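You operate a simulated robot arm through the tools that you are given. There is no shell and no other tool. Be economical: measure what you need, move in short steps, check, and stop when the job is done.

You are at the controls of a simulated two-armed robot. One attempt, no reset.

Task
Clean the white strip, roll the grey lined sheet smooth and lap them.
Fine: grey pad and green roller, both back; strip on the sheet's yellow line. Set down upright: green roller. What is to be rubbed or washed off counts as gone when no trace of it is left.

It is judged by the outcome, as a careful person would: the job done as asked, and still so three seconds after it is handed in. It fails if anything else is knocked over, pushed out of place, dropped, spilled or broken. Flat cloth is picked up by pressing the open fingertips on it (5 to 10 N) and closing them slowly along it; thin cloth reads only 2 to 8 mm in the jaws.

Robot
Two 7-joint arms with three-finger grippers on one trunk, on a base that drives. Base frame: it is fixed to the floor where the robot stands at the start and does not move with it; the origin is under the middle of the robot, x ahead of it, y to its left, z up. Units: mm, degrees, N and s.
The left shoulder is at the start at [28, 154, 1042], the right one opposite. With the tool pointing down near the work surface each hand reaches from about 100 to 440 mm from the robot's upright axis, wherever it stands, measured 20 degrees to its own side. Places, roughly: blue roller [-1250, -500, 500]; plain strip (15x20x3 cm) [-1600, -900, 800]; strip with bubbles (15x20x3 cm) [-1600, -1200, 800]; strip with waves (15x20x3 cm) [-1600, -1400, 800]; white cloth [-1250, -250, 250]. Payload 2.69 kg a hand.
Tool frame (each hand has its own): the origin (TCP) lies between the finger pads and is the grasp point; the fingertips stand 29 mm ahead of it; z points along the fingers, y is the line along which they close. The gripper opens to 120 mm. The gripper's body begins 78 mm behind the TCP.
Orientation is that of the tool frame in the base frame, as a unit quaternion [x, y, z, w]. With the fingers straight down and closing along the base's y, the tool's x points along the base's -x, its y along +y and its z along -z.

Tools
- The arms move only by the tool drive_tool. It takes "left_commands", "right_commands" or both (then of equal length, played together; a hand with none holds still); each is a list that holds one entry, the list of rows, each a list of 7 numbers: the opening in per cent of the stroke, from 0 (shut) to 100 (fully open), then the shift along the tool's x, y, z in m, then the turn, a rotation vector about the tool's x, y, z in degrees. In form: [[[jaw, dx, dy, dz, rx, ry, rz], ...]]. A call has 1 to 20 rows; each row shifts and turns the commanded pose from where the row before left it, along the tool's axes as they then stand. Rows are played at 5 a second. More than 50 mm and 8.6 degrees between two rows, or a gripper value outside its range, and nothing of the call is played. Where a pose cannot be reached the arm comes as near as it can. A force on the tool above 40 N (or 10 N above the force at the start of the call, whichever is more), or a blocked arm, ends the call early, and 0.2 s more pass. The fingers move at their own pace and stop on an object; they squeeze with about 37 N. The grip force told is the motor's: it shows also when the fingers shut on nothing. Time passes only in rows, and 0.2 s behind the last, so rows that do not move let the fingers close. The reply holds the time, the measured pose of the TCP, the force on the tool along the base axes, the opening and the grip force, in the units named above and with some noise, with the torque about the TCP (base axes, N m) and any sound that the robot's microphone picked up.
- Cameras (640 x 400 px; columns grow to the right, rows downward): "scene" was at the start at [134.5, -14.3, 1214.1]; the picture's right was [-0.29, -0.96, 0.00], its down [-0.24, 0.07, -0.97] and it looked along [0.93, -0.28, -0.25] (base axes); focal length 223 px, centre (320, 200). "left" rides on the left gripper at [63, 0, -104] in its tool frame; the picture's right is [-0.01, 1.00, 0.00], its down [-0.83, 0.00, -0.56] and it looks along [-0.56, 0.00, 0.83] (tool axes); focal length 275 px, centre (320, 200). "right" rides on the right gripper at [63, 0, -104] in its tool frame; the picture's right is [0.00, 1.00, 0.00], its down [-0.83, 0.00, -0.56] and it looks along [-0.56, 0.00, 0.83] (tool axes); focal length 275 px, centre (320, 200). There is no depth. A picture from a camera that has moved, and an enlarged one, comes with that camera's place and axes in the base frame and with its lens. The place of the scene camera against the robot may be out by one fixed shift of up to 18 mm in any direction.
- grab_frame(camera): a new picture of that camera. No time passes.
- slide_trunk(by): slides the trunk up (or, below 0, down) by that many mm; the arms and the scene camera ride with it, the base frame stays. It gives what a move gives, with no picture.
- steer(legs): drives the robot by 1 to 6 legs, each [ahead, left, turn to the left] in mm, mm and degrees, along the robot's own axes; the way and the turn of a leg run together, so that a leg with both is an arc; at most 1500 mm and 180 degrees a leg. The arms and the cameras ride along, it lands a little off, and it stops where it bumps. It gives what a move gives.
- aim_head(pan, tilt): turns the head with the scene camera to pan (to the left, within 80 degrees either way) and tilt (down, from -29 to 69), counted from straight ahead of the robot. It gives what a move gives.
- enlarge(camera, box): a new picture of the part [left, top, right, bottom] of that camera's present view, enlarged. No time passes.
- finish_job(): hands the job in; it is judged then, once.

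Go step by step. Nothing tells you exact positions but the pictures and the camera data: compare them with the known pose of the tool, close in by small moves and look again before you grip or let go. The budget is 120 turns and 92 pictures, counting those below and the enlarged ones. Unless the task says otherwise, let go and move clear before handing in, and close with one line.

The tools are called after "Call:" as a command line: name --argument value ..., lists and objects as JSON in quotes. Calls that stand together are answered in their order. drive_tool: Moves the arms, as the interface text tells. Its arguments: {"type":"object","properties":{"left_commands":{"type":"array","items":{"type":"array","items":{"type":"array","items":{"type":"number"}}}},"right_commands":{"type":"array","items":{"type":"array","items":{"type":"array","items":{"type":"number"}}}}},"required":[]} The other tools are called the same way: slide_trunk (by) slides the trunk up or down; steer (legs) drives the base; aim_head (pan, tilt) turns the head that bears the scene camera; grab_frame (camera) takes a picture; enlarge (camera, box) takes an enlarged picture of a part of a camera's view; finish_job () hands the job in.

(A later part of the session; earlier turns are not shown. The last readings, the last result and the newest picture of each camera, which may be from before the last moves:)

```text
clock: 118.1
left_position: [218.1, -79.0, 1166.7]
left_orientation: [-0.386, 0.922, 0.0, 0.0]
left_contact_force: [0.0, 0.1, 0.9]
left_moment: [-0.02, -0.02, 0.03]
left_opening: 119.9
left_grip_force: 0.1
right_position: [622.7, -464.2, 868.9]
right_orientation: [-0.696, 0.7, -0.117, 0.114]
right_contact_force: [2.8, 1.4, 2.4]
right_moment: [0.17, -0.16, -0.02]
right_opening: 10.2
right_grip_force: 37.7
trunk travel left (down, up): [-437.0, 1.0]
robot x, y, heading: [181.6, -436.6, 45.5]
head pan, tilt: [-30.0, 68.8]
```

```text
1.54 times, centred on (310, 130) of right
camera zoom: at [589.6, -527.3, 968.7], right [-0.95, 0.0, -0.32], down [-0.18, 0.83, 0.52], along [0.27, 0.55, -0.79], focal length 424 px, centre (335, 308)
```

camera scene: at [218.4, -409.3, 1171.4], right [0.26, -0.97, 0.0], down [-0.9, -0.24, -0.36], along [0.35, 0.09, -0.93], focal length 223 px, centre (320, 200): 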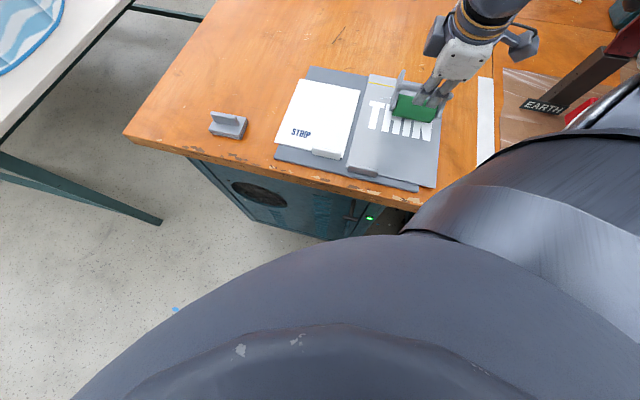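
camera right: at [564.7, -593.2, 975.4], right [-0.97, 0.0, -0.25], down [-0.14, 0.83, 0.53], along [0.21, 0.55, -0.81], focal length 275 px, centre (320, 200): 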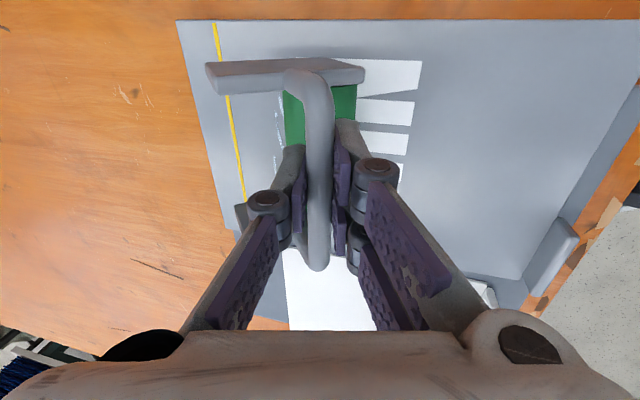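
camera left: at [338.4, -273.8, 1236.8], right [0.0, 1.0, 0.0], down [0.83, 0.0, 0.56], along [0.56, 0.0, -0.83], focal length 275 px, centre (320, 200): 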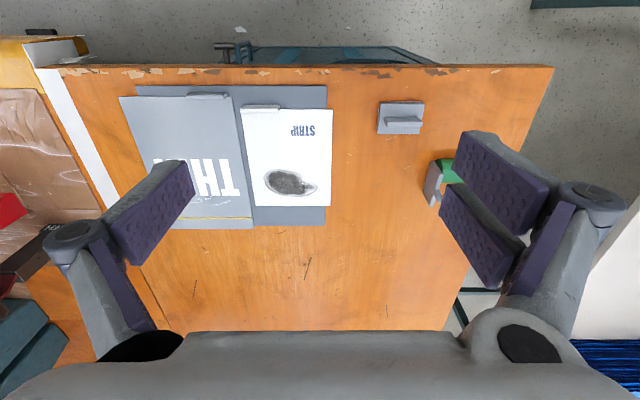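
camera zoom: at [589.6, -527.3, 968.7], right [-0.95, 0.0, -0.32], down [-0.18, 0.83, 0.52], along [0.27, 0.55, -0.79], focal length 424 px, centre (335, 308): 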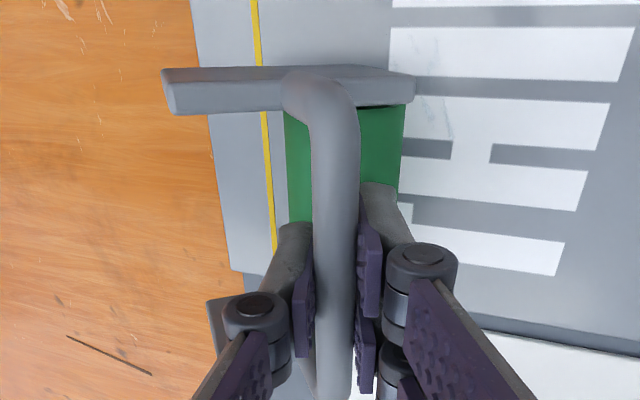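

Contact holds. I'll continue back 40 mm with the base across the remaining trace, then lift and look.

Call:
drive_tool --right_commands '[[[0, 0, 0.0002, 0.0007, 0, 0, 0], [0, 0, 0, 0, 0, 0, 0]]]'

Call:
steer --legs '[[-14, 14, 0]]'

Call:
drive_tool --right_commands '[[[0, 0, 0.0002, 0.0006, 0, 0, 0], [0, 0, 0, 0, 0, 0, 0]]]'

Call:
steer --legs '[[-14, 14, 0]]'

Call:
drive_tool --right_commands '[[[0, 0.0, -0.0066, -0.019, 0, 0, 0], [0, 0.03, -0.0066, -0.019, 0, 0, 0], [0, 0.045, 0, 0, 0, 0, 0], [0, 0.045, 0, 0, 0, 0, 0], [0, 0.03, 0, 0, 0, 0, 0], [0, 0, 0, 0, 0, 0, 0]]]'

Call:
enlarge --camera "scene" --box '[320, 50, 480, 170]'

```text
clock: 118.7
left_position: [219.5, -80.4, 1165.7]
left_orientation: [-0.386, 0.922, -0.001, 0.001]
left_contact_force: [0.5, 0.2, -1.1]
left_moment: [0.02, -0.02, 0.01]
left_opening: 119.9
left_grip_force: 0.0
right_position: [622.9, -465.8, 870.4]
right_orientation: [-0.697, 0.698, -0.117, 0.113]
right_contact_force: [-0.3, 2.4, 2.5]
right_moment: [0.24, -0.01, 0.0]
right_opening: 10.0
right_grip_force: 36.5
trunk travel left (down, up): [-437.0, 1.0]
robot x, y, heading: [181.7, -442.0, 45.1]
head pan, tilt: [-30.0, 68.8]
```

```text
clock: 119.5
left_position: [199.6, -80.0, 1165.8]
left_orientation: [-0.386, 0.922, -0.001, 0.001]
left_contact_force: [-0.6, -0.3, -1.3]
left_moment: [0.04, -0.03, 0.01]
left_opening: 120.2
left_grip_force: 0.1
right_position: [602.2, -466.4, 869.1]
right_orientation: [-0.696, 0.699, -0.118, 0.113]
right_contact_force: [0.0, -0.8, -3.2]
right_moment: [0.02, 0.02, -0.02]
right_opening: 10.2
right_grip_force: 37.3
trunk travel left (down, up): [-437.0, 1.0]
robot x, y, heading: [162.6, -439.9, 45.4]
head pan, tilt: [-30.0, 68.8]
```

```text
clock: 120.1
left_position: [200.0, -79.7, 1166.5]
left_orientation: [-0.385, 0.923, 0.0, -0.001]
left_contact_force: [-1.1, -0.2, 0.0]
left_moment: [-0.01, 0.02, 0.02]
left_opening: 120.1
left_grip_force: 0.0
right_position: [602.5, -464.7, 868.2]
right_orientation: [-0.697, 0.699, -0.117, 0.114]
right_contact_force: [1.1, 0.7, -2.0]
right_moment: [0.04, 0.04, 0.0]
right_opening: 10.2
right_grip_force: 37.1
trunk travel left (down, up): [-437.0, 1.0]
robot x, y, heading: [162.6, -437.9, 45.0]
head pan, tilt: [-30.0, 68.8]
```

```text
clock: 120.9
left_position: [179.7, -78.4, 1167.2]
left_orientation: [-0.386, 0.923, -0.001, 0.0]
left_contact_force: [-0.3, 0.0, 0.7]
left_moment: [0.0, -0.06, 0.0]
left_opening: 120.1
left_grip_force: 0.1
right_position: [582.0, -464.7, 869.2]
right_orientation: [-0.697, 0.698, -0.117, 0.113]
right_contact_force: [-0.1, 0.0, -2.0]
right_moment: [0.02, 0.03, -0.05]
right_opening: 10.3
right_grip_force: 36.5
trunk travel left (down, up): [-437.0, 1.0]
robot x, y, heading: [140.7, -439.7, 45.2]
head pan, tilt: [-30.0, 68.8]
```

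```text
clock: 122.3
left_position: [180.8, -79.7, 1165.5]
left_orientation: [-0.386, 0.922, 0.0, 0.0]
left_contact_force: [0.3, -0.8, 0.1]
left_moment: [0.02, -0.01, 0.0]
left_opening: 120.1
left_grip_force: 0.0
right_position: [594.5, -610.3, 908.8]
right_orientation: [-0.696, 0.699, -0.118, 0.113]
right_contact_force: [0.0, 0.2, -2.7]
right_moment: [-0.01, 0.08, 0.02]
right_opening: 10.0
right_grip_force: 37.7
right hand out of reach, approached as far as the arm can: row 2, 3, 4
trunk travel left (down, up): [-437.0, 1.0]
robot x, y, heading: [140.7, -441.7, 45.3]
head pan, tilt: [-30.0, 68.8]
```

```text
3.33 times, centred on (400, 110) of scene
camera zoom: at [201.6, -409.0, 1171.5], right [0.26, -0.96, 0.0], down [-0.9, -0.24, -0.36], along [0.35, 0.1, -0.93], focal length 743 px, centre (53, 500)
```

zoom: 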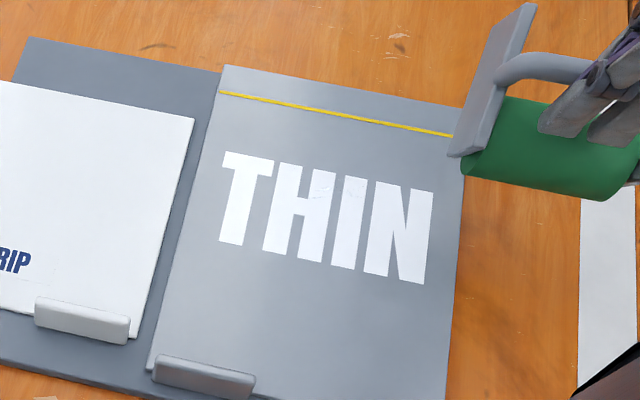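

Call:
enlarge --camera "scene" --box '[370, 70, 440, 125]'

```text
7.27 times, centred on (405, 98) of scene
camera zoom: at [201.6, -409.0, 1171.5], right [0.26, -0.96, 0.0], down [-0.9, -0.24, -0.36], along [0.35, 0.1, -0.93], focal length 1621 px, centre (-298, 946)
```

zoom: 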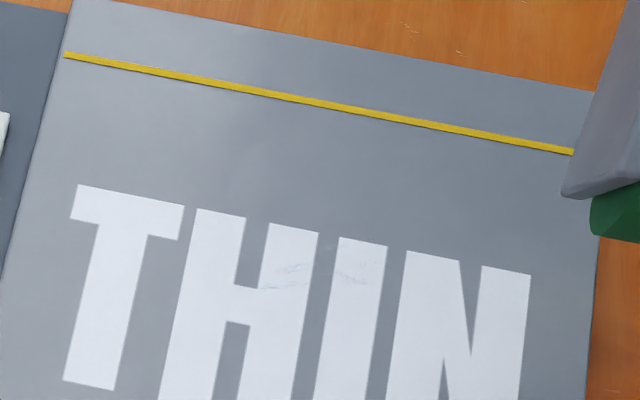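

Only a faint trace remains on the letters H/I at about x≈612, y≈−505. One more pass there.

Call:
drive_tool --right_commands '[[[0, -0.035, -0.0094, 0.0033, 0, 0, 0], [0, -0.035, -0.0094, 0.0033, 0, 0, 0], [0, -0.035, -0.0094, 0.0033, 0, 0, 0], [0, 0, 0.0056, 0.016, 0, 0, 0], [0, 0, 0.0056, 0.016, 0, 0, 0], [0, 0, 0, 0, 0, 0, 0]]]'

```text
clock: 123.7
left_position: [179.6, -80.4, 1166.7]
left_orientation: [-0.385, 0.923, 0.0, 0.001]
left_contact_force: [-0.2, 0.1, -0.4]
left_moment: [0.01, -0.01, -0.03]
left_opening: 119.9
left_grip_force: 0.0
right_position: [626.7, -502.7, 872.0]
right_orientation: [-0.697, 0.699, -0.117, 0.114]
right_contact_force: [-0.5, -0.1, -2.3]
right_moment: [-0.01, 0.06, -0.01]
right_opening: 10.1
right_grip_force: 36.6
trunk travel left (down, up): [-437.0, 1.0]
robot x, y, heading: [139.5, -438.1, 45.3]
head pan, tilt: [-30.0, 68.8]
```

Call:
drive_tool --right_commands '[[[0, 0, 0.0003, 0.0009, 0, 0, 0], [0, 0, 0.0003, 0.0009, 0, 0, 0], [0, 0, 0.0003, 0.0009, 0, 0, 0], [0, 0, 0, 0, 0, 0, 0]]]'

```text
clock: 124.7
left_position: [179.2, -80.3, 1166.9]
left_orientation: [-0.386, 0.923, 0.0, -0.001]
left_contact_force: [-0.5, -0.1, 0.1]
left_moment: [0.0, 0.0, 0.02]
left_opening: 120.3
left_grip_force: 0.0
right_position: [626.6, -504.0, 869.2]
right_orientation: [-0.697, 0.699, -0.117, 0.112]
right_contact_force: [0.0, 0.1, -3.5]
right_moment: [0.02, 0.08, -0.01]
right_opening: 10.0
right_grip_force: 37.1
trunk travel left (down, up): [-437.0, 1.0]
robot x, y, heading: [141.9, -442.5, 45.3]
head pan, tilt: [-30.0, 68.8]
```

Call:
drive_tool --right_commands '[[[0, 0, 0.0003, 0.0009, 0, 0, 0], [0, 0, 0.0003, 0.0009, 0, 0, 0], [0, 0, 0, 0, 0, 0, 0]]]'

```text
clock: 125.5
left_position: [179.2, -80.7, 1166.1]
left_orientation: [-0.386, 0.923, -0.001, 0.001]
left_contact_force: [0.4, -0.1, -0.4]
left_moment: [0.01, -0.03, 0.0]
left_opening: 119.8
left_grip_force: 0.1
right_position: [626.8, -503.8, 868.0]
right_orientation: [-0.695, 0.7, -0.117, 0.116]
right_contact_force: [-1.1, 0.2, 8.6]
right_moment: [0.15, -0.04, 0.0]
right_opening: 10.0
right_grip_force: 36.8
trunk travel left (down, up): [-437.0, 1.0]
robot x, y, heading: [139.9, -438.8, 45.3]
head pan, tilt: [-30.0, 68.8]
```

Contact ~10 N. Roll back 48 mm, following down slightly.

Call:
drive_tool --right_commands '[[[0, 0, 0.0076, -0.0025, 0, 0, 0], [0, 0, 0.0076, -0.0025, 0, 0, 0], [0, 0, 0.0076, -0.0024, 0, 0, 0], [0, 0, 0, 0, 0, 0, 0]]]'

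Call:
drive_tool --right_commands '[[[0, 0, 0.0077, -0.0021, 0, 0, 0], [0, 0, 0.0076, -0.0024, 0, 0, 0], [0, 0, 0.0076, -0.0024, 0, 0, 0], [0, 0, 0, 0, 0, 0, 0]]]'

```text
clock: 126.5
left_position: [181.4, -79.5, 1165.9]
left_orientation: [-0.386, 0.922, -0.001, 0.0]
left_contact_force: [-0.7, -0.1, 0.2]
left_moment: [-0.01, -0.02, 0.01]
left_opening: 120.3
left_grip_force: 0.1
right_position: [601.9, -504.3, 868.0]
right_orientation: [-0.697, 0.699, -0.117, 0.113]
right_contact_force: [0.6, 1.1, -2.5]
right_moment: [0.01, 0.03, -0.02]
right_opening: 10.2
right_grip_force: 36.3
trunk travel left (down, up): [-437.0, 1.0]
robot x, y, heading: [141.7, -439.0, 45.1]
head pan, tilt: [-30.0, 68.8]
```

```text
clock: 127.5
left_position: [180.1, -79.8, 1166.0]
left_orientation: [-0.386, 0.923, 0.0, 0.001]
left_contact_force: [0.3, 0.7, 0.9]
left_moment: [0.02, 0.03, 0.02]
left_opening: 120.1
left_grip_force: 0.0
right_position: [579.2, -504.3, 866.3]
right_orientation: [-0.697, 0.699, -0.116, 0.112]
right_contact_force: [0.5, 1.0, 1.7]
right_moment: [0.11, -0.09, -0.03]
right_opening: 10.2
right_grip_force: 36.8
trunk travel left (down, up): [-437.0, 1.0]
robot x, y, heading: [143.4, -437.6, 45.1]
head pan, tilt: [-30.0, 68.8]
```

Call:
drive_tool --right_commands '[[[0, 0, -0.00755, 0.0027, 0, 0, 0], [0, 0, -0.00755, 0.0026, 0, 0, 0], [0, 0, -0.00755, 0.0026, 0, 0, 0], [0, 0, -0.00755, 0.0026, 0, 0, 0], [0, 0, 0, 0, 0, 0, 0]]]'

Call:
drive_tool --right_commands '[[[0, 0.0, -0.0066, -0.019, 0, 0, 0], [0, 0.03, -0.0066, -0.019, 0, 0, 0], [0, 0.045, 0, 0, 0, 0, 0], [0, 0.045, 0, 0, 0, 0, 0], [0, 0, 0, 0, 0, 0, 0]]]'

Call:
enlarge --camera "scene" --box '[370, 70, 440, 125]'

```text
clock: 128.7
left_position: [179.0, -79.5, 1166.5]
left_orientation: [-0.386, 0.923, 0.0, 0.002]
left_contact_force: [-1.3, -0.8, 0.2]
left_moment: [0.01, 0.01, 0.01]
left_opening: 120.0
left_grip_force: 0.0
right_position: [610.8, -504.1, 869.7]
right_orientation: [-0.696, 0.698, -0.119, 0.117]
right_contact_force: [1.3, -5.0, 30.1]
right_moment: [-0.1, -0.03, 0.03]
right_opening: 9.8
right_grip_force: 36.7
trunk travel left (down, up): [-437.0, 1.0]
robot x, y, heading: [140.1, -438.3, 45.3]
head pan, tilt: [-30.0, 68.8]
```

```text
clock: 129.9
left_position: [179.0, -78.0, 1165.7]
left_orientation: [-0.386, 0.922, 0.0, 0.0]
left_contact_force: [0.2, 0.7, -1.2]
left_moment: [0.0, -0.01, 0.01]
left_opening: 120.0
left_grip_force: 0.1
right_position: [610.9, -619.0, 900.7]
right_orientation: [-0.696, 0.7, -0.116, 0.113]
right_contact_force: [0.3, 0.2, -2.5]
right_moment: [0.02, 0.02, 0.04]
right_opening: 10.0
right_grip_force: 36.9
right hand out of reach, approached as far as the arm can: row 2
trunk travel left (down, up): [-437.0, 1.0]
robot x, y, heading: [140.0, -440.7, 45.0]
head pan, tilt: [-30.0, 68.8]
```

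```text
7.27 times, centred on (405, 98) of scene
camera zoom: at [201.6, -408.7, 1171.5], right [0.26, -0.96, 0.0], down [-0.9, -0.24, -0.36], along [0.35, 0.09, -0.93], focal length 1621 px, centre (-298, 946)
```

zoom: 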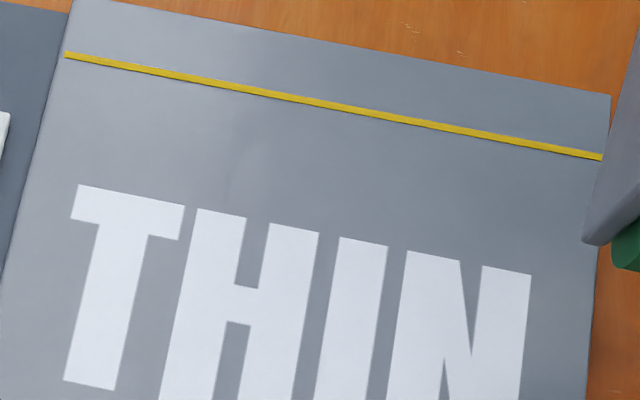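

The sheet is smooth now. Next I'll carry the roller back over its old place.

Call:
drive_tool --right_commands '[[[0, 0.0, -0.0066, -0.019, 0, 0, 0], [0, 0, 0, 0, 0, 0, 0]]]'

Call:
steer --legs '[[282, 214, 0]]'

Call:
drive_tool --right_commands '[[[0, 0, 0, 0, -8, 0, 0], [0, 0, 0, 0, -8, 0, 0], [0, 0, 0, 0, -8, 0, 0], [0, 0, 0, 0, -8, 0, 0], [0, 0, 0, 0, -8, 0, 0], [0, 0, 0, 0, -6, 0, 0], [0, 0, 0, 0, 0, 0, 0]]]'

Call:
grab_frame --camera "scene"

```text
clock: 130.5
left_position: [179.6, -79.9, 1166.3]
left_orientation: [-0.386, 0.923, 0.0, 0.001]
left_contact_force: [-0.2, -0.3, 0.3]
left_moment: [0.02, -0.01, 0.02]
left_opening: 120.1
left_grip_force: 0.0
right_position: [611.1, -620.9, 922.5]
right_orientation: [-0.697, 0.698, -0.117, 0.113]
right_contact_force: [-0.1, -0.2, -2.2]
right_moment: [0.03, 0.0, 0.01]
right_opening: 9.9
right_grip_force: 37.3
trunk travel left (down, up): [-437.0, 1.0]
robot x, y, heading: [141.6, -436.0, 45.5]
head pan, tilt: [-30.0, 68.8]
```

```text
clock: 132.8
left_position: [225.3, 268.6, 1166.3]
left_orientation: [-0.387, 0.922, 0.0, 0.0]
left_contact_force: [-0.3, -0.2, -0.6]
left_moment: [-0.05, -0.01, 0.02]
left_opening: 120.0
left_grip_force: 0.0
right_position: [657.5, -271.1, 921.8]
right_orientation: [-0.697, 0.698, -0.118, 0.115]
right_contact_force: [0.5, -0.2, -3.5]
right_moment: [-0.02, -0.02, -0.03]
right_opening: 9.8
right_grip_force: 37.4
trunk travel left (down, up): [-437.0, 1.0]
robot x, y, heading: [185.4, -89.0, 45.5]
head pan, tilt: [-30.0, 68.8]
```

```text
clock: 134.4
left_position: [226.1, 268.9, 1166.9]
left_orientation: [-0.387, 0.922, 0.0, 0.001]
left_contact_force: [0.1, 0.6, -0.8]
left_moment: [-0.01, 0.01, -0.01]
left_opening: 120.0
left_grip_force: 0.1
right_position: [657.4, -271.2, 920.5]
right_orientation: [-0.686, 0.688, 0.165, -0.169]
right_contact_force: [-0.5, 0.0, -2.6]
right_moment: [0.05, -0.05, 0.0]
right_opening: 10.0
right_grip_force: 37.4
trunk travel left (down, up): [-437.0, 1.0]
robot x, y, heading: [190.0, -93.4, 45.4]
head pan, tilt: [-30.0, 68.8]
```

```text
19 pictures are left
camera scene: at [247.8, -61.4, 1171.6], right [0.26, -0.96, 0.0], down [-0.9, -0.25, -0.36], along [0.35, 0.1, -0.93], focal length 223 px, centre (320, 200)
```

scene: 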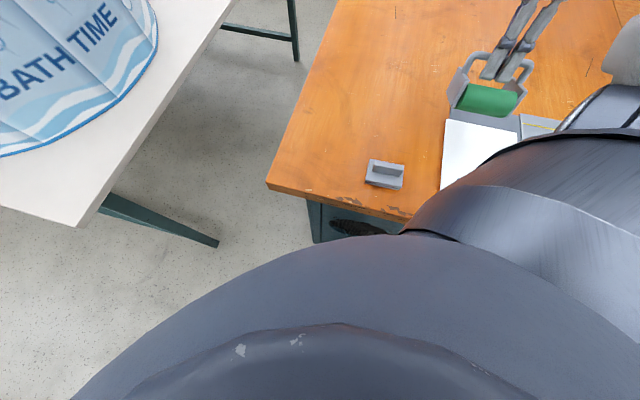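

The roller is tilted ready for setting down. I'll move it above its original spot.

Call:
drive_tool --right_commands '[[[0, -0.04, 0.0085, 0.0044, 0, 0, 0], [0, -0.04, 0.0085, 0.0044, 0, 0, 0], [0, -0.04, 0.0085, 0.0044, 0, 0, 0], [0, -0.04, 0.0085, 0.0044, 0, 0, 0], [0, -0.04, 0.0085, 0.0044, 0, 0, 0], [0, -0.04, 0.0085, 0.0044, 0, 0, 0], [0, 0, 0, 0, 0, 0, 0]]]'

Call:
grab_frame --camera "right"

Call:
enlarge --camera "scene" --box '[280, 0, 440, 120]'

```text
clock: 136.0
left_position: [225.8, 266.7, 1165.9]
left_orientation: [-0.387, 0.922, 0.001, 0.001]
left_contact_force: [-0.4, -0.4, 0.1]
left_moment: [0.01, -0.02, -0.02]
left_opening: 120.2
left_grip_force: 0.0
right_position: [603.2, -31.7, 921.7]
right_orientation: [-0.686, 0.689, 0.164, -0.168]
right_contact_force: [-0.1, -0.2, -3.0]
right_moment: [-0.02, -0.07, 0.0]
right_opening: 10.2
right_grip_force: 36.6
trunk travel left (down, up): [-437.0, 1.0]
robot x, y, heading: [189.0, -90.7, 45.5]
head pan, tilt: [-30.0, 68.8]
```

```text
18 pictures are left
camera right: at [650.1, -94.3, 1013.7], right [-0.89, 0.0, 0.46], down [0.25, 0.83, 0.49], along [-0.38, 0.55, -0.74], focal length 275 px, centre (320, 200)
```

right: 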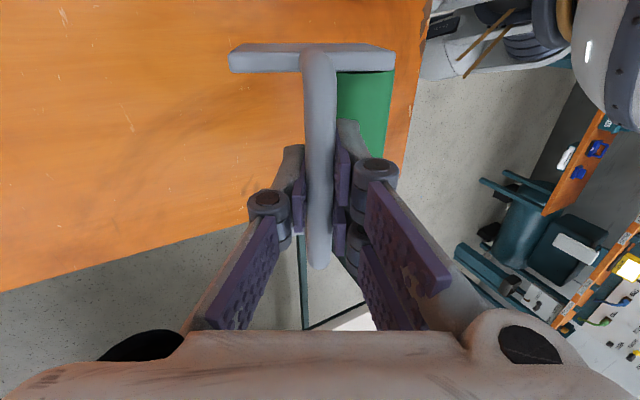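

```text
3.33 times, centred on (360, 60) of scene
camera zoom: at [248.1, -61.8, 1171.6], right [0.26, -0.96, 0.0], down [-0.9, -0.25, -0.36], along [0.35, 0.1, -0.93], focal length 743 px, centre (187, 667)
```

zoom: 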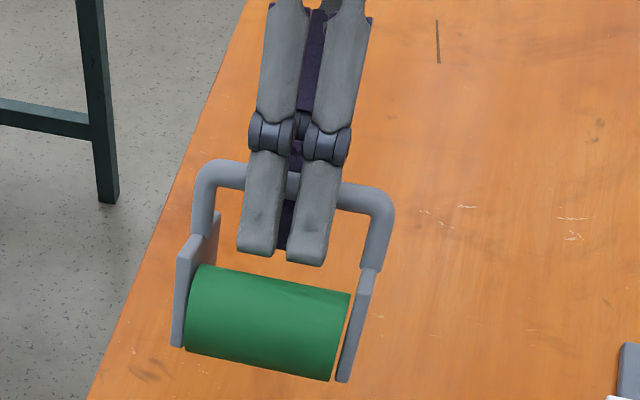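

The frame is actually nose-down now, so the last stroke had swung it back. I'll rotate the hand forward 30° to level it.

Call:
drive_tool --right_commands '[[[0, 0, 0, 0, 7.5, 0, 0], [0, 0, 0, 0, 7.5, 0, 0], [0, 0, 0, 0, 7.5, 0, 0], [0, 0, 0, 0, 7.5, 0, 0], [0, 0, 0, 0, 0, 0, 0]]]'

Call:
grab_frame --camera "right"

Call:
enlarge --camera "scene" --box '[280, 0, 440, 120]'

```text
clock: 137.2
left_position: [226.1, 268.7, 1165.6]
left_orientation: [-0.387, 0.922, 0.0, 0.0]
left_contact_force: [1.1, -0.1, -0.1]
left_moment: [0.0, -0.04, -0.02]
left_opening: 120.3
left_grip_force: 0.0
right_position: [600.3, -31.1, 921.3]
right_orientation: [-0.706, 0.708, -0.019, 0.015]
right_contact_force: [0.3, -0.1, -2.9]
right_moment: [-0.02, -0.02, 0.0]
right_opening: 9.8
right_grip_force: 36.9
trunk travel left (down, up): [-437.0, 1.0]
robot x, y, heading: [187.9, -91.9, 45.4]
head pan, tilt: [-30.0, 68.8]
```

```text
16 pictures are left
camera right: at [596.3, -93.2, 1025.8], right [-1.0, 0.0, -0.05], down [-0.03, 0.83, 0.55], along [0.04, 0.55, -0.83], focal length 275 px, centre (320, 200)
```

right: 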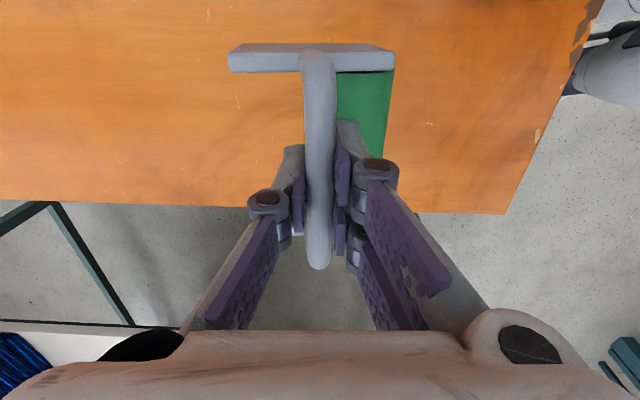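

```text
3.33 times, centred on (360, 60) of scene
camera zoom: at [248.4, -61.4, 1171.5], right [0.26, -0.96, 0.0], down [-0.9, -0.25, -0.36], along [0.35, 0.1, -0.93], focal length 743 px, centre (187, 667)
```

zoom: 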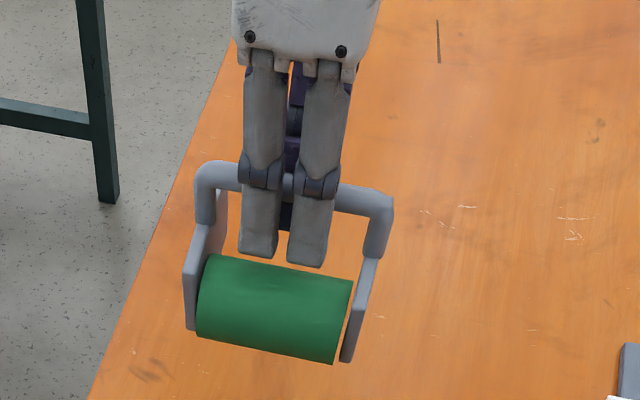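

The frame is nearly level with the drum slightly low, so pressing down will settle it. Lowering now.

Call:
drive_tool --right_commands '[[[0, 0, 0.001, 0.02, 0, 0, 0], [0, 0, 0.001, 0.02, 0, 0, 0], [0, 0, 0.001, 0.01, 0, 0, 0], [0, 0, 0, 0, 0, 0, 0]]]'

Call:
drive_tool --right_commands '[[[0, 0, 0, 0.002, 0, 0, 0], [0, 0, 0, 0.002, 0, 0, 0], [0, 0, 0, 0, 0, 0, 0]]]'

```text
clock: 138.2
left_position: [226.2, 267.8, 1166.6]
left_orientation: [-0.387, 0.922, 0.0, 0.001]
left_contact_force: [-0.2, 0.2, -0.4]
left_moment: [-0.02, -0.01, -0.01]
left_opening: 120.0
left_grip_force: 0.0
right_position: [600.5, -31.0, 869.9]
right_orientation: [-0.706, 0.707, -0.019, 0.015]
right_contact_force: [0.0, 1.2, -3.1]
right_moment: [-0.02, -0.02, -0.04]
right_opening: 10.0
right_grip_force: 36.8
trunk travel left (down, up): [-437.0, 1.0]
robot x, y, heading: [190.6, -90.7, 45.3]
head pan, tilt: [-30.0, 68.8]
```

```text
clock: 139.0
left_position: [225.5, 268.9, 1166.5]
left_orientation: [-0.387, 0.922, 0.0, 0.0]
left_contact_force: [0.3, 0.8, -0.5]
left_moment: [-0.02, 0.01, 0.01]
left_opening: 120.0
left_grip_force: 0.0
right_position: [600.3, -30.9, 866.0]
right_orientation: [-0.706, 0.708, -0.019, 0.015]
right_contact_force: [-0.1, 0.2, -2.0]
right_moment: [-0.01, -0.03, 0.01]
right_opening: 10.0
right_grip_force: 37.2
trunk travel left (down, up): [-437.0, 1.0]
robot x, y, heading: [189.4, -93.6, 45.3]
head pan, tilt: [-30.0, 68.8]
```

Call:
drive_tool --right_commands '[[[0, 0, 0.002, 0.0015, 0, 0, 0], [0, 0, 0, 0.0015, 0, 0, 0], [0, 0, 0, 0, 0, 0, 0]]]'

```text
clock: 139.8
left_position: [225.2, 269.4, 1166.0]
left_orientation: [-0.386, 0.922, 0.0, 0.0]
left_contact_force: [0.2, -0.1, 0.0]
left_moment: [0.0, 0.03, 0.01]
left_opening: 119.9
left_grip_force: 0.1
right_position: [599.7, -31.1, 863.3]
right_orientation: [-0.706, 0.708, -0.019, 0.015]
right_contact_force: [0.0, 0.1, -2.6]
right_moment: [0.02, -0.03, -0.01]
right_opening: 9.9
right_grip_force: 37.0
trunk travel left (down, up): [-437.0, 1.0]
robot x, y, heading: [190.2, -93.4, 45.2]
head pan, tilt: [-30.0, 68.8]
```

Call:
drive_tool --right_commands '[[[0, 0, 0, 0.001, 0, 0, 0], [0, 0, 0, 0.001, 0, 0, 0], [0, 0, 0, 0, 0, 0, 0]]]'

Call:
drive_tool --right_commands '[[[0, 0, 0, 0.001, 0, 0, 0], [0, 0, 0, 0.0005, 0, 0, 0], [0, 0, 0, 0, 0, 0, 0]]]'

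```text
clock: 140.6
left_position: [227.9, 268.4, 1166.1]
left_orientation: [-0.387, 0.922, 0.0, 0.001]
left_contact_force: [1.0, 0.5, 0.1]
left_moment: [-0.02, 0.02, 0.02]
left_opening: 120.0
left_grip_force: 0.0
right_position: [599.2, -31.2, 860.3]
right_orientation: [-0.706, 0.708, -0.018, 0.015]
right_contact_force: [-0.1, 0.1, -2.9]
right_moment: [0.0, -0.02, 0.0]
right_opening: 9.9
right_grip_force: 37.4
trunk travel left (down, up): [-437.0, 1.0]
robot x, y, heading: [188.5, -91.6, 45.3]
head pan, tilt: [-30.0, 68.8]
```

```text
clock: 141.4
left_position: [226.3, 268.1, 1166.9]
left_orientation: [-0.387, 0.922, 0.0, 0.001]
left_contact_force: [0.4, 0.4, 0.1]
left_moment: [0.01, 0.0, -0.04]
left_opening: 119.9
left_grip_force: 0.0
right_position: [597.6, -31.3, 859.3]
right_orientation: [-0.706, 0.708, -0.019, 0.015]
right_contact_force: [-0.7, 0.1, -2.5]
right_moment: [0.03, -0.02, 0.01]
right_opening: 10.0
right_grip_force: 36.8
trunk travel left (down, up): [-437.0, 1.0]
robot x, y, heading: [185.3, -90.3, 45.2]
head pan, tilt: [-30.0, 68.8]
```

Call:
drive_tool --right_commands '[[[0, 0, 0, 0.001, 0, 0, 0], [0, 0, 0, 0.001, 0, 0, 0], [0, 0, 0, 0, 0, 0, 0]]]'

Call:
enlarge --camera "right" --box '[200, 20, 440, 260]'

```text
clock: 142.2
left_position: [225.2, 269.0, 1165.5]
left_orientation: [-0.387, 0.922, 0.001, 0.0]
left_contact_force: [-1.6, -0.5, 0.8]
left_moment: [-0.02, 0.04, 0.0]
left_opening: 119.8
left_grip_force: 0.0
right_position: [598.7, -30.3, 857.3]
right_orientation: [-0.706, 0.708, -0.019, 0.015]
right_contact_force: [-0.2, 0.0, -2.1]
right_moment: [0.02, 0.0, -0.03]
right_opening: 9.7
right_grip_force: 37.6
trunk travel left (down, up): [-437.0, 1.0]
robot x, y, heading: [188.9, -89.8, 45.4]
head pan, tilt: [-30.0, 68.8]
```

```text
1.67 times, centred on (320, 140) of right
camera zoom: at [594.0, -93.3, 962.6], right [-1.0, 0.0, -0.05], down [-0.03, 0.83, 0.55], along [0.04, 0.55, -0.83], focal length 459 px, centre (320, 300)
```

zoom: 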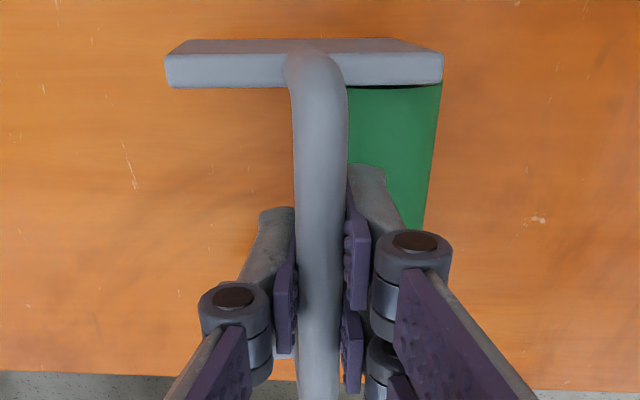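

The bar has probably slid a little deeper into the jaws; I'll keep feeling downward.

Call:
drive_tool --right_commands '[[[0, 0, 0, 0.001, 0, 0, 0], [0, 0, 0, 0.001, 0, 0, 0], [0, 0, 0, 0.001, 0, 0, 0], [0, 0, 0, 0, 0, 0, 0]]]'

Call:
drive_tool --right_commands '[[[0, 0, 0, 0.001, 0, 0, 0], [0, 0, 0, 0.001, 0, 0, 0], [0, 0, 0, 0, 0, 0, 0]]]'

```text
clock: 143.2
left_position: [225.0, 268.5, 1165.4]
left_orientation: [-0.387, 0.922, 0.001, 0.0]
left_contact_force: [-0.6, 0.9, -0.1]
left_moment: [-0.01, 0.01, 0.01]
left_opening: 120.2
left_grip_force: 0.0
right_position: [599.5, -29.2, 856.5]
right_orientation: [-0.706, 0.708, -0.018, 0.017]
right_contact_force: [-0.5, 0.3, 1.9]
right_moment: [-0.04, 0.05, -0.01]
right_opening: 9.9
right_grip_force: 37.4
trunk travel left (down, up): [-437.0, 1.0]
robot x, y, heading: [184.8, -89.1, 45.5]
head pan, tilt: [-30.0, 68.8]
```

```text
clock: 144.0
left_position: [224.4, 267.4, 1168.2]
left_orientation: [-0.387, 0.922, 0.001, 0.001]
left_contact_force: [-0.1, 0.3, -0.7]
left_moment: [0.0, 0.0, 0.02]
left_opening: 120.1
left_grip_force: 0.0
right_position: [598.6, -31.1, 856.6]
right_orientation: [-0.706, 0.707, -0.02, 0.018]
right_contact_force: [6.1, -3.8, 29.9]
right_moment: [-0.68, -0.08, 0.02]
right_opening: 10.0
right_grip_force: 37.2
trunk travel left (down, up): [-437.0, 1.0]
robot x, y, heading: [187.6, -94.5, 45.6]
head pan, tilt: [-30.0, 68.8]
```

Firm contact at last. I'll check how level it is before letting go.

Call:
enlarge --camera "right" --box '[200, 20, 440, 260]'

Call:
enlarge --camera "scene" --box '[300, 20, 420, 110]'

```text
1.67 times, centred on (320, 140) of right
camera zoom: at [593.5, -93.6, 959.9], right [-1.0, 0.0, -0.05], down [-0.03, 0.83, 0.55], along [0.04, 0.56, -0.83], focal length 459 px, centre (320, 300)
```

zoom: 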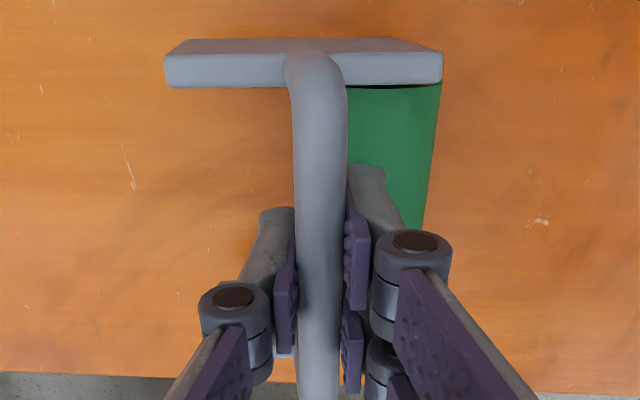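

```text
4.44 times, centred on (360, 65) of scene
camera zoom: at [246.5, -62.5, 1171.9], right [0.26, -0.96, 0.0], down [-0.9, -0.25, -0.36], along [0.35, 0.1, -0.93], focal length 990 px, centre (142, 800)
```

zoom: 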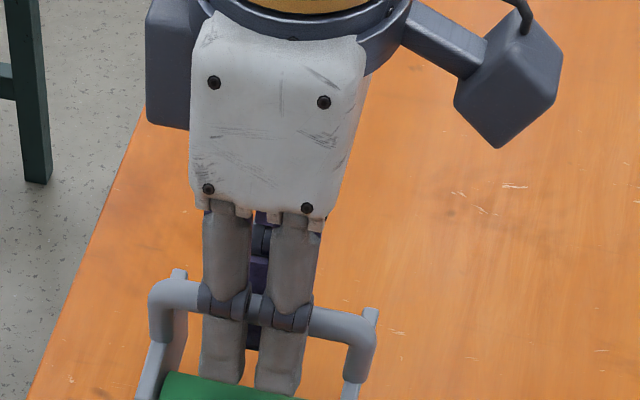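

The frame leans back ~10°. I'll lift a little, rotate the hand −10° to level it, and lower again.

Call:
drive_tool --right_commands '[[[0, 0, 0, -0.01, 0, 0, 0], [0, 0, 0, 0, -5, 0, 0], [0, 0, 0, 0, -5, 0, 0], [0, 0, -0.001, 0.006, 0, 0, 0], [0, 0, -0.0004, 0.003, 0, 0, 0], [0, 0, 0, 0, 0, 0, 0]]]'

Call:
drive_tool --right_commands '[[[0, 0, -0.0002, 0.0015, 0, 0, 0], [0, 0, -0.0002, 0.001, 0, 0, 0], [0, 0, 0, 0, 0, 0, 0]]]'

```text
clock: 145.4
left_position: [226.9, 268.7, 1166.2]
left_orientation: [-0.387, 0.922, 0.0, 0.001]
left_contact_force: [-0.1, -1.0, -0.5]
left_moment: [-0.03, 0.02, -0.02]
left_opening: 120.2
left_grip_force: 0.1
right_position: [599.0, -30.8, 853.7]
right_orientation: [-0.704, 0.707, 0.043, -0.047]
right_contact_force: [-0.3, -0.1, -2.3]
right_moment: [0.02, -0.04, -0.02]
right_opening: 10.0
right_grip_force: 36.8
trunk travel left (down, up): [-437.0, 1.0]
robot x, y, heading: [184.9, -92.3, 45.0]
head pan, tilt: [-30.0, 68.8]
```

```text
clock: 146.2
left_position: [224.6, 268.5, 1168.5]
left_orientation: [-0.386, 0.922, 0.001, 0.001]
left_contact_force: [0.5, -0.1, 0.6]
left_moment: [0.01, 0.0, 0.0]
left_opening: 119.7
left_grip_force: 0.0
right_position: [597.4, -30.8, 851.7]
right_orientation: [-0.705, 0.706, 0.043, -0.044]
right_contact_force: [4.2, -2.6, 18.2]
right_moment: [-0.09, 0.1, 0.05]
right_opening: 9.9
right_grip_force: 36.7
trunk travel left (down, up): [-437.0, 1.0]
robot x, y, heading: [186.0, -89.8, 45.4]
head pan, tilt: [-30.0, 68.8]
```

Contact at low force. Easing off and opening slowly.

Call:
drive_tool --right_commands '[[[0, 0, 0.0001, -0.001, 0, 0, 0], [10, 0, 0, 0, 0, 0, 0], [12, 0, 0, 0, 0, 0, 0], [20, 0, 0, 0, 0, 0, 0], [28, 0, 0, 0, 0, 0, 0], [28, 0, 0.0016, -0.02, 0, 0, 0], [28, 0, 0.0016, -0.02, 0, 0, 0], [28, 0, 0, -0.02, 0, 0, 0], [28, 0, 0, -0.02, 0, 0, 0], [28, 0, 0, 0, 0, 0, 0]]]'

Call:
grab_frame --camera "right"

```text
clock: 148.4
left_position: [226.7, 268.0, 1166.4]
left_orientation: [-0.386, 0.922, 0.0, 0.0]
left_contact_force: [0.4, -0.6, 0.3]
left_moment: [0.02, 0.0, 0.02]
left_opening: 119.6
left_grip_force: 0.0
right_position: [605.1, -31.7, 931.1]
right_orientation: [-0.705, 0.707, 0.043, -0.046]
right_contact_force: [-1.0, 0.1, -0.5]
right_moment: [0.01, -0.01, 0.0]
right_opening: 33.5
right_grip_force: 0.0
trunk travel left (down, up): [-437.0, 1.0]
robot x, y, heading: [186.3, -91.8, 45.1]
head pan, tilt: [-30.0, 68.8]
```

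```text
11 pictures are left
camera right: at [618.5, -93.1, 1035.6], right [-0.99, 0.0, 0.13], down [0.07, 0.83, 0.55], along [-0.11, 0.55, -0.83], focal length 275 px, centre (320, 200)
```

right: 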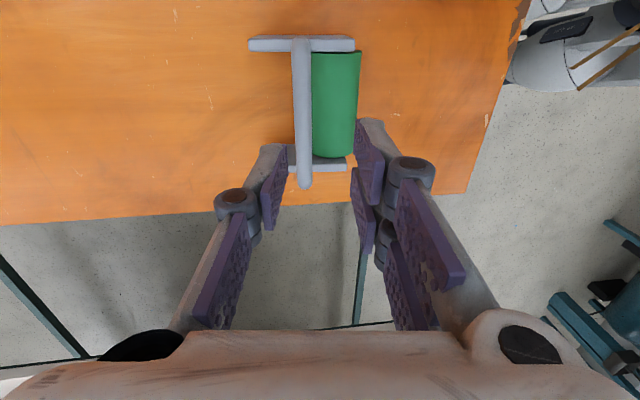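

The roller stands upright at its place. Next the strip: I'll drive so the hand comes above its tab, closing across the tab's depth.

Call:
steer --legs '[[-346, -146, 0]]'

Call:
drive_tool --right_commands '[[[40, 0, 0, 0, 5.1, 0, 0], [40, 0, 0, 0.02, 0, 0, 0], [40, 0, 0, 0, 0, 0, 0]]]'

Call:
grab_frame --camera "right"

```text
clock: 150.8
left_position: [81.1, -82.4, 1166.1]
left_orientation: [-0.39, 0.921, 0.001, 0.001]
left_contact_force: [0.4, 0.3, 0.5]
left_moment: [0.01, -0.05, 0.03]
left_opening: 120.1
left_grip_force: 0.1
right_position: [461.7, -378.1, 931.5]
right_orientation: [0.707, -0.704, -0.043, 0.048]
right_contact_force: [-0.6, 0.6, 1.3]
right_moment: [0.01, 0.0, 0.02]
right_opening: 33.7
right_grip_force: 0.0
trunk travel left (down, up): [-437.0, 1.0]
robot x, y, heading: [46.8, -439.0, 45.8]
head pan, tilt: [-30.0, 68.8]
```

```text
clock: 151.6
left_position: [82.0, -81.7, 1166.6]
left_orientation: [-0.39, 0.921, 0.001, 0.001]
left_contact_force: [0.0, -0.2, -0.8]
left_moment: [0.0, -0.01, -0.02]
left_opening: 119.9
left_grip_force: 0.1
right_position: [461.0, -378.0, 912.1]
right_orientation: [0.708, -0.706, -0.011, 0.014]
right_contact_force: [-0.7, 0.3, 0.6]
right_moment: [-0.01, -0.02, 0.01]
right_opening: 48.1
right_grip_force: 0.1
trunk travel left (down, up): [-437.0, 1.0]
robot x, y, heading: [46.1, -438.5, 45.6]
head pan, tilt: [-30.0, 68.8]
```

```text
10 pictures are left
camera right: at [466.4, -440.4, 1016.4], right [-1.0, -0.01, 0.04], down [0.01, 0.83, 0.55], along [-0.04, 0.55, -0.83], focal length 275 px, centre (320, 200)
```

right: 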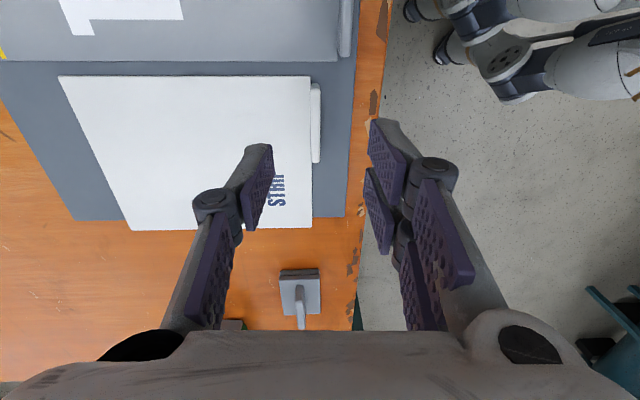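

The tab is at x 457–466, y −402…−342. I'll centre on it, go down, and close.

Call:
drive_tool --right_commands '[[[35, -0.006, 0, 0.03, 0, 0, 0], [30, 0, 0, 0.03, 0, 0, 0], [30, 0, 0, 0.02, 0, 0, 0], [30, 0, 0, 0.006, 0, 0, 0], [30, 0, 0, 0, 0, 0, 0]]]'

Call:
enlarge --camera "right" --box '[200, 60, 440, 260]'

```text
clock: 152.8
left_position: [81.7, -81.6, 1166.3]
left_orientation: [-0.39, 0.921, 0.0, 0.001]
left_contact_force: [-0.2, 0.0, 0.4]
left_moment: [0.01, -0.02, -0.03]
left_opening: 120.2
left_grip_force: 0.0
right_position: [459.4, -372.9, 824.5]
right_orientation: [0.708, -0.706, -0.011, 0.016]
right_contact_force: [-0.2, 0.8, -0.8]
right_moment: [-0.03, -0.03, -0.03]
right_opening: 35.7
right_grip_force: 0.0
trunk travel left (down, up): [-437.0, 1.0]
robot x, y, heading: [47.4, -441.2, 45.6]
head pan, tilt: [-30.0, 68.8]
```

```text
2.00 times, centred on (320, 160) of right
camera zoom: at [464.1, -435.6, 929.7], right [-1.0, -0.01, 0.04], down [0.01, 0.83, 0.55], along [-0.04, 0.55, -0.83], focal length 551 px, centre (320, 280)
```

zoom: 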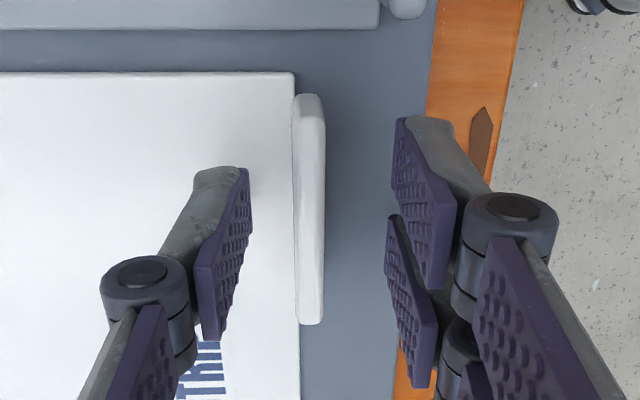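

Call:
drive_tool --right_commands '[[[20, 0, 0, 0, 0, 0, 0], [10, 0, 0, 0, 0, 0, 0], [0, 0, 0, 0, 0, 0, 0], [0, 0, 0, 0, 0, 0, 0], [0, 0, 0, -0.01, 0, 0, 0], [0, 0, 0, -0.02, 0, 0, 0], [0, 0, 0, -0.015, 0, 0, 0], [0, 0, 0, 0, 0, 0, 0]]]'

Call:
grab_frame --camera "right"

```text
clock: 154.6
left_position: [82.0, -82.5, 1166.6]
left_orientation: [-0.391, 0.921, 0.001, 0.001]
left_contact_force: [-0.3, 0.9, 0.4]
left_moment: [-0.03, -0.02, 0.01]
left_opening: 119.9
left_grip_force: 0.0
right_position: [460.8, -372.9, 869.5]
right_orientation: [0.708, -0.706, -0.012, 0.016]
right_contact_force: [0.0, 1.0, -0.7]
right_moment: [-0.06, 0.07, -0.01]
right_opening: 7.4
right_grip_force: 35.6
trunk travel left (down, up): [-437.0, 1.0]
robot x, y, heading: [47.8, -442.3, 45.9]
head pan, tilt: [-30.0, 68.8]
```

```text
8 pictures are left
camera right: at [465.0, -435.1, 975.2], right [-1.0, -0.01, 0.04], down [0.01, 0.83, 0.55], along [-0.04, 0.55, -0.83], focal length 275 px, centre (320, 200)
```

right: 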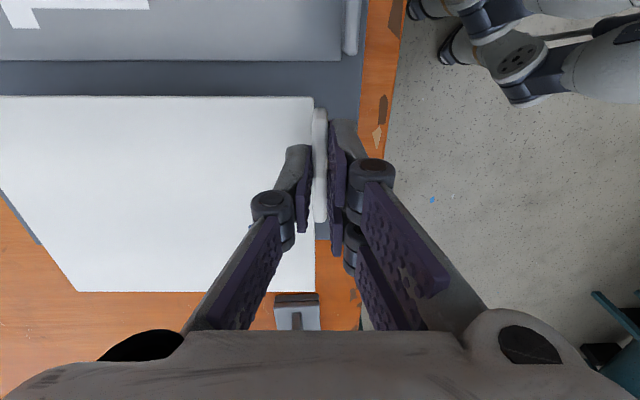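

The strip is held and level. I'll carry it over the sheet: 173 mm right and 33 mm ahead.

Call:
drive_tool --right_commands '[[[0, 0.035, -0.005, 0, 0, 0, 0], [0, 0.035, -0.007, 0, 0, 0, 0], [0, 0.035, -0.007, 0, 0, 0, 0], [0, 0.035, -0.007, 0, 0, 0, 0], [0, 0.034, -0.007, 0, 0, 0, 0], [0, 0, 0, 0.015, 0, 0, 0], [0, 0, 0, 0, 0, 0, 0]]]'

Call:
grab_frame --camera "right"

Call:
enlarge --camera "scene" --box '[360, 0, 560, 150]'

```text
clock: 156.2
left_position: [81.3, -81.6, 1167.6]
left_orientation: [-0.391, 0.921, 0.0, 0.001]
left_contact_force: [-0.8, 0.2, 0.4]
left_moment: [-0.03, 0.01, 0.0]
left_opening: 119.7
left_grip_force: 0.0
right_position: [493.7, -547.7, 854.7]
right_orientation: [0.708, -0.706, -0.01, 0.015]
right_contact_force: [0.0, 0.9, -1.4]
right_moment: [-0.03, 0.07, 0.0]
right_opening: 7.3
right_grip_force: 35.6
trunk travel left (down, up): [-437.0, 1.0]
robot x, y, heading: [47.7, -441.9, 45.8]
head pan, tilt: [-30.0, 68.8]
```

```text
7 pictures are left
camera right: at [498.6, -610.4, 959.5], right [-1.0, -0.01, 0.04], down [0.01, 0.83, 0.55], along [-0.04, 0.55, -0.83], focal length 275 px, centre (320, 200)
```

right: 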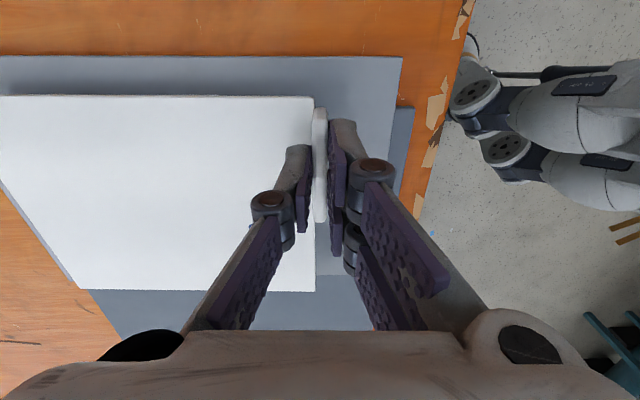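

```text
2.67 times, centred on (460, 75) of scene
camera zoom: at [105.9, -411.4, 1171.6], right [0.27, -0.96, 0.0], down [-0.9, -0.25, -0.36], along [0.35, 0.1, -0.93], focal length 594 px, centre (-53, 533)
```

zoom: 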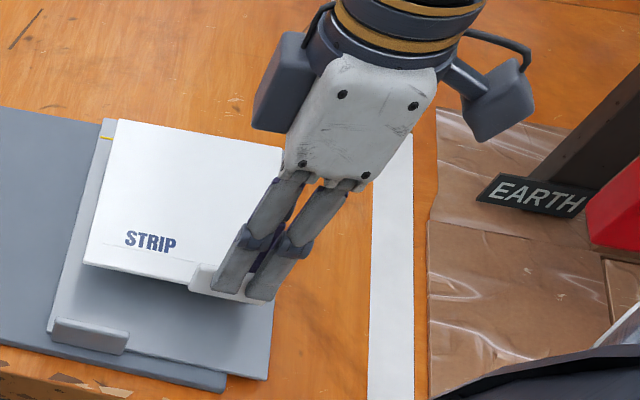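

Over the sheet and level. I'll lower to just above it and check the far edge against the visible ends of the yellow line.

Call:
drive_tool --right_commands '[[[0, 0, 0, 0.012, 0, 0, 0], [0, 0, 0, 0.01, 0, 0, 0], [0, 0, 0, 0.002, 0, 0, 0], [0, 0, 0, 0, 0, 0, 0]]]'

Call:
enlarge --camera "scene" --box '[380, 20, 480, 95]'

```text
clock: 157.2
left_position: [81.6, -81.9, 1167.4]
left_orientation: [-0.39, 0.921, 0.0, 0.001]
left_contact_force: [0.7, -0.1, 0.0]
left_moment: [-0.01, 0.01, 0.0]
left_opening: 120.0
left_grip_force: 0.0
right_position: [492.9, -547.7, 831.2]
right_orientation: [0.708, -0.706, -0.01, 0.015]
right_contact_force: [0.1, 0.9, -0.1]
right_moment: [0.06, -0.09, 0.05]
right_opening: 7.5
right_grip_force: 35.7
trunk travel left (down, up): [-437.0, 1.0]
robot x, y, heading: [46.4, -441.3, 45.7]
head pan, tilt: [-30.0, 68.8]
```

```text
5.33 times, centred on (430, 58) of scene
camera zoom: at [106.1, -411.3, 1171.5], right [0.27, -0.96, 0.0], down [-0.9, -0.25, -0.36], along [0.35, 0.1, -0.93], focal length 1188 px, centre (-267, 960)
```

zoom: 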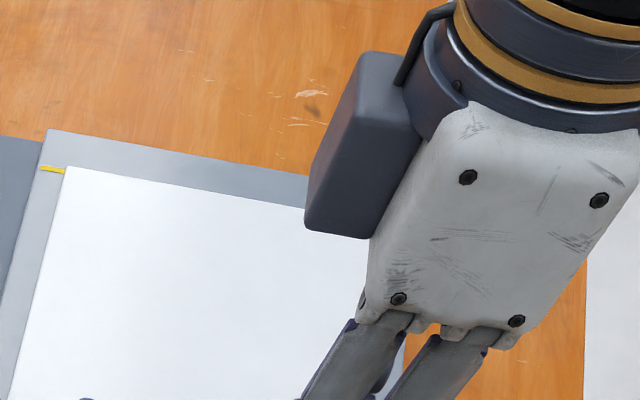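

The far edge lines up with the yellow line. I'll nudge 1 mm forward and lower until it rests.

Call:
drive_tool --right_commands '[[[0, 0, -0.001, 0.002, 0, 0, 0], [0, 0, 0, 0.0015, 0, 0, 0], [0, 0, 0, 0, 0, 0, 0]]]'

Call:
drive_tool --right_commands '[[[0, 0, 0, 0.001, 0, 0, 0], [0, 0, 0, 0, 0, 0, 0]]]'

```text
clock: 158.0
left_position: [81.4, -82.7, 1166.4]
left_orientation: [-0.39, 0.921, -0.001, 0.001]
left_contact_force: [-0.1, 0.7, 0.4]
left_moment: [0.01, -0.01, -0.01]
left_opening: 119.9
left_grip_force: 0.1
right_position: [493.4, -546.9, 828.0]
right_orientation: [0.708, -0.706, -0.011, 0.013]
right_contact_force: [1.3, -4.3, 16.3]
right_moment: [0.17, -0.13, 0.0]
right_opening: 7.2
right_grip_force: 35.8
trunk travel left (down, up): [-437.0, 1.0]
robot x, y, heading: [45.1, -442.4, 45.8]
head pan, tilt: [-30.0, 68.8]
```

```text
clock: 158.6
left_position: [80.3, -81.8, 1165.6]
left_orientation: [-0.39, 0.921, 0.0, 0.001]
left_contact_force: [0.7, -0.2, 0.2]
left_moment: [-0.01, 0.03, 0.02]
left_opening: 119.9
left_grip_force: 0.1
right_position: [494.2, -546.2, 827.8]
right_orientation: [0.708, -0.706, -0.011, 0.013]
right_contact_force: [2.9, -7.2, 30.7]
right_moment: [-0.09, -0.15, -0.07]
right_opening: 7.8
right_grip_force: 35.0
trunk travel left (down, up): [-437.0, 1.0]
robot x, y, heading: [52.4, -445.7, 45.5]
head pan, tilt: [-30.0, 68.8]
```

Resting firmly. I'll ease off, check the edge once more, then open.

Call:
drive_tool --right_commands '[[[0, 0, 0, -0.0023, 0, 0, 0], [0, 0, 0, 0, 0, 0, 0]]]'

Call:
enlarge --camera "scene" --box '[380, 30, 420, 60]'

```text
clock: 159.2
left_position: [81.1, -80.6, 1166.0]
left_orientation: [-0.389, 0.921, 0.001, 0.0]
left_contact_force: [-1.0, 0.2, -0.9]
left_moment: [0.02, -0.01, -0.02]
left_opening: 119.8
left_grip_force: 0.0
right_position: [492.4, -546.9, 828.0]
right_orientation: [0.709, -0.705, -0.012, 0.016]
right_contact_force: [2.9, -0.1, 6.8]
right_moment: [0.0, -0.19, -0.03]
right_opening: 7.3
right_grip_force: 35.4
trunk travel left (down, up): [-437.0, 1.0]
robot x, y, heading: [45.8, -441.5, 45.8]
head pan, tilt: [-30.0, 68.8]
```

```text
13.33 times, centred on (400, 45) of scene
camera zoom: at [106.2, -410.8, 1171.4], right [0.27, -0.96, 0.0], down [-0.9, -0.25, -0.36], along [0.35, 0.1, -0.93], focal length 2971 px, centre (-747, 2267)
```

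zoom: 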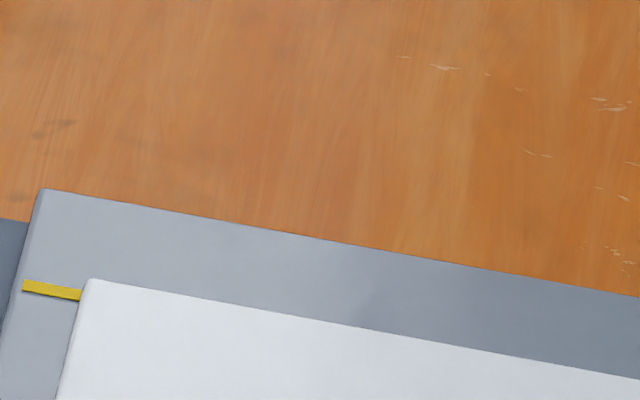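

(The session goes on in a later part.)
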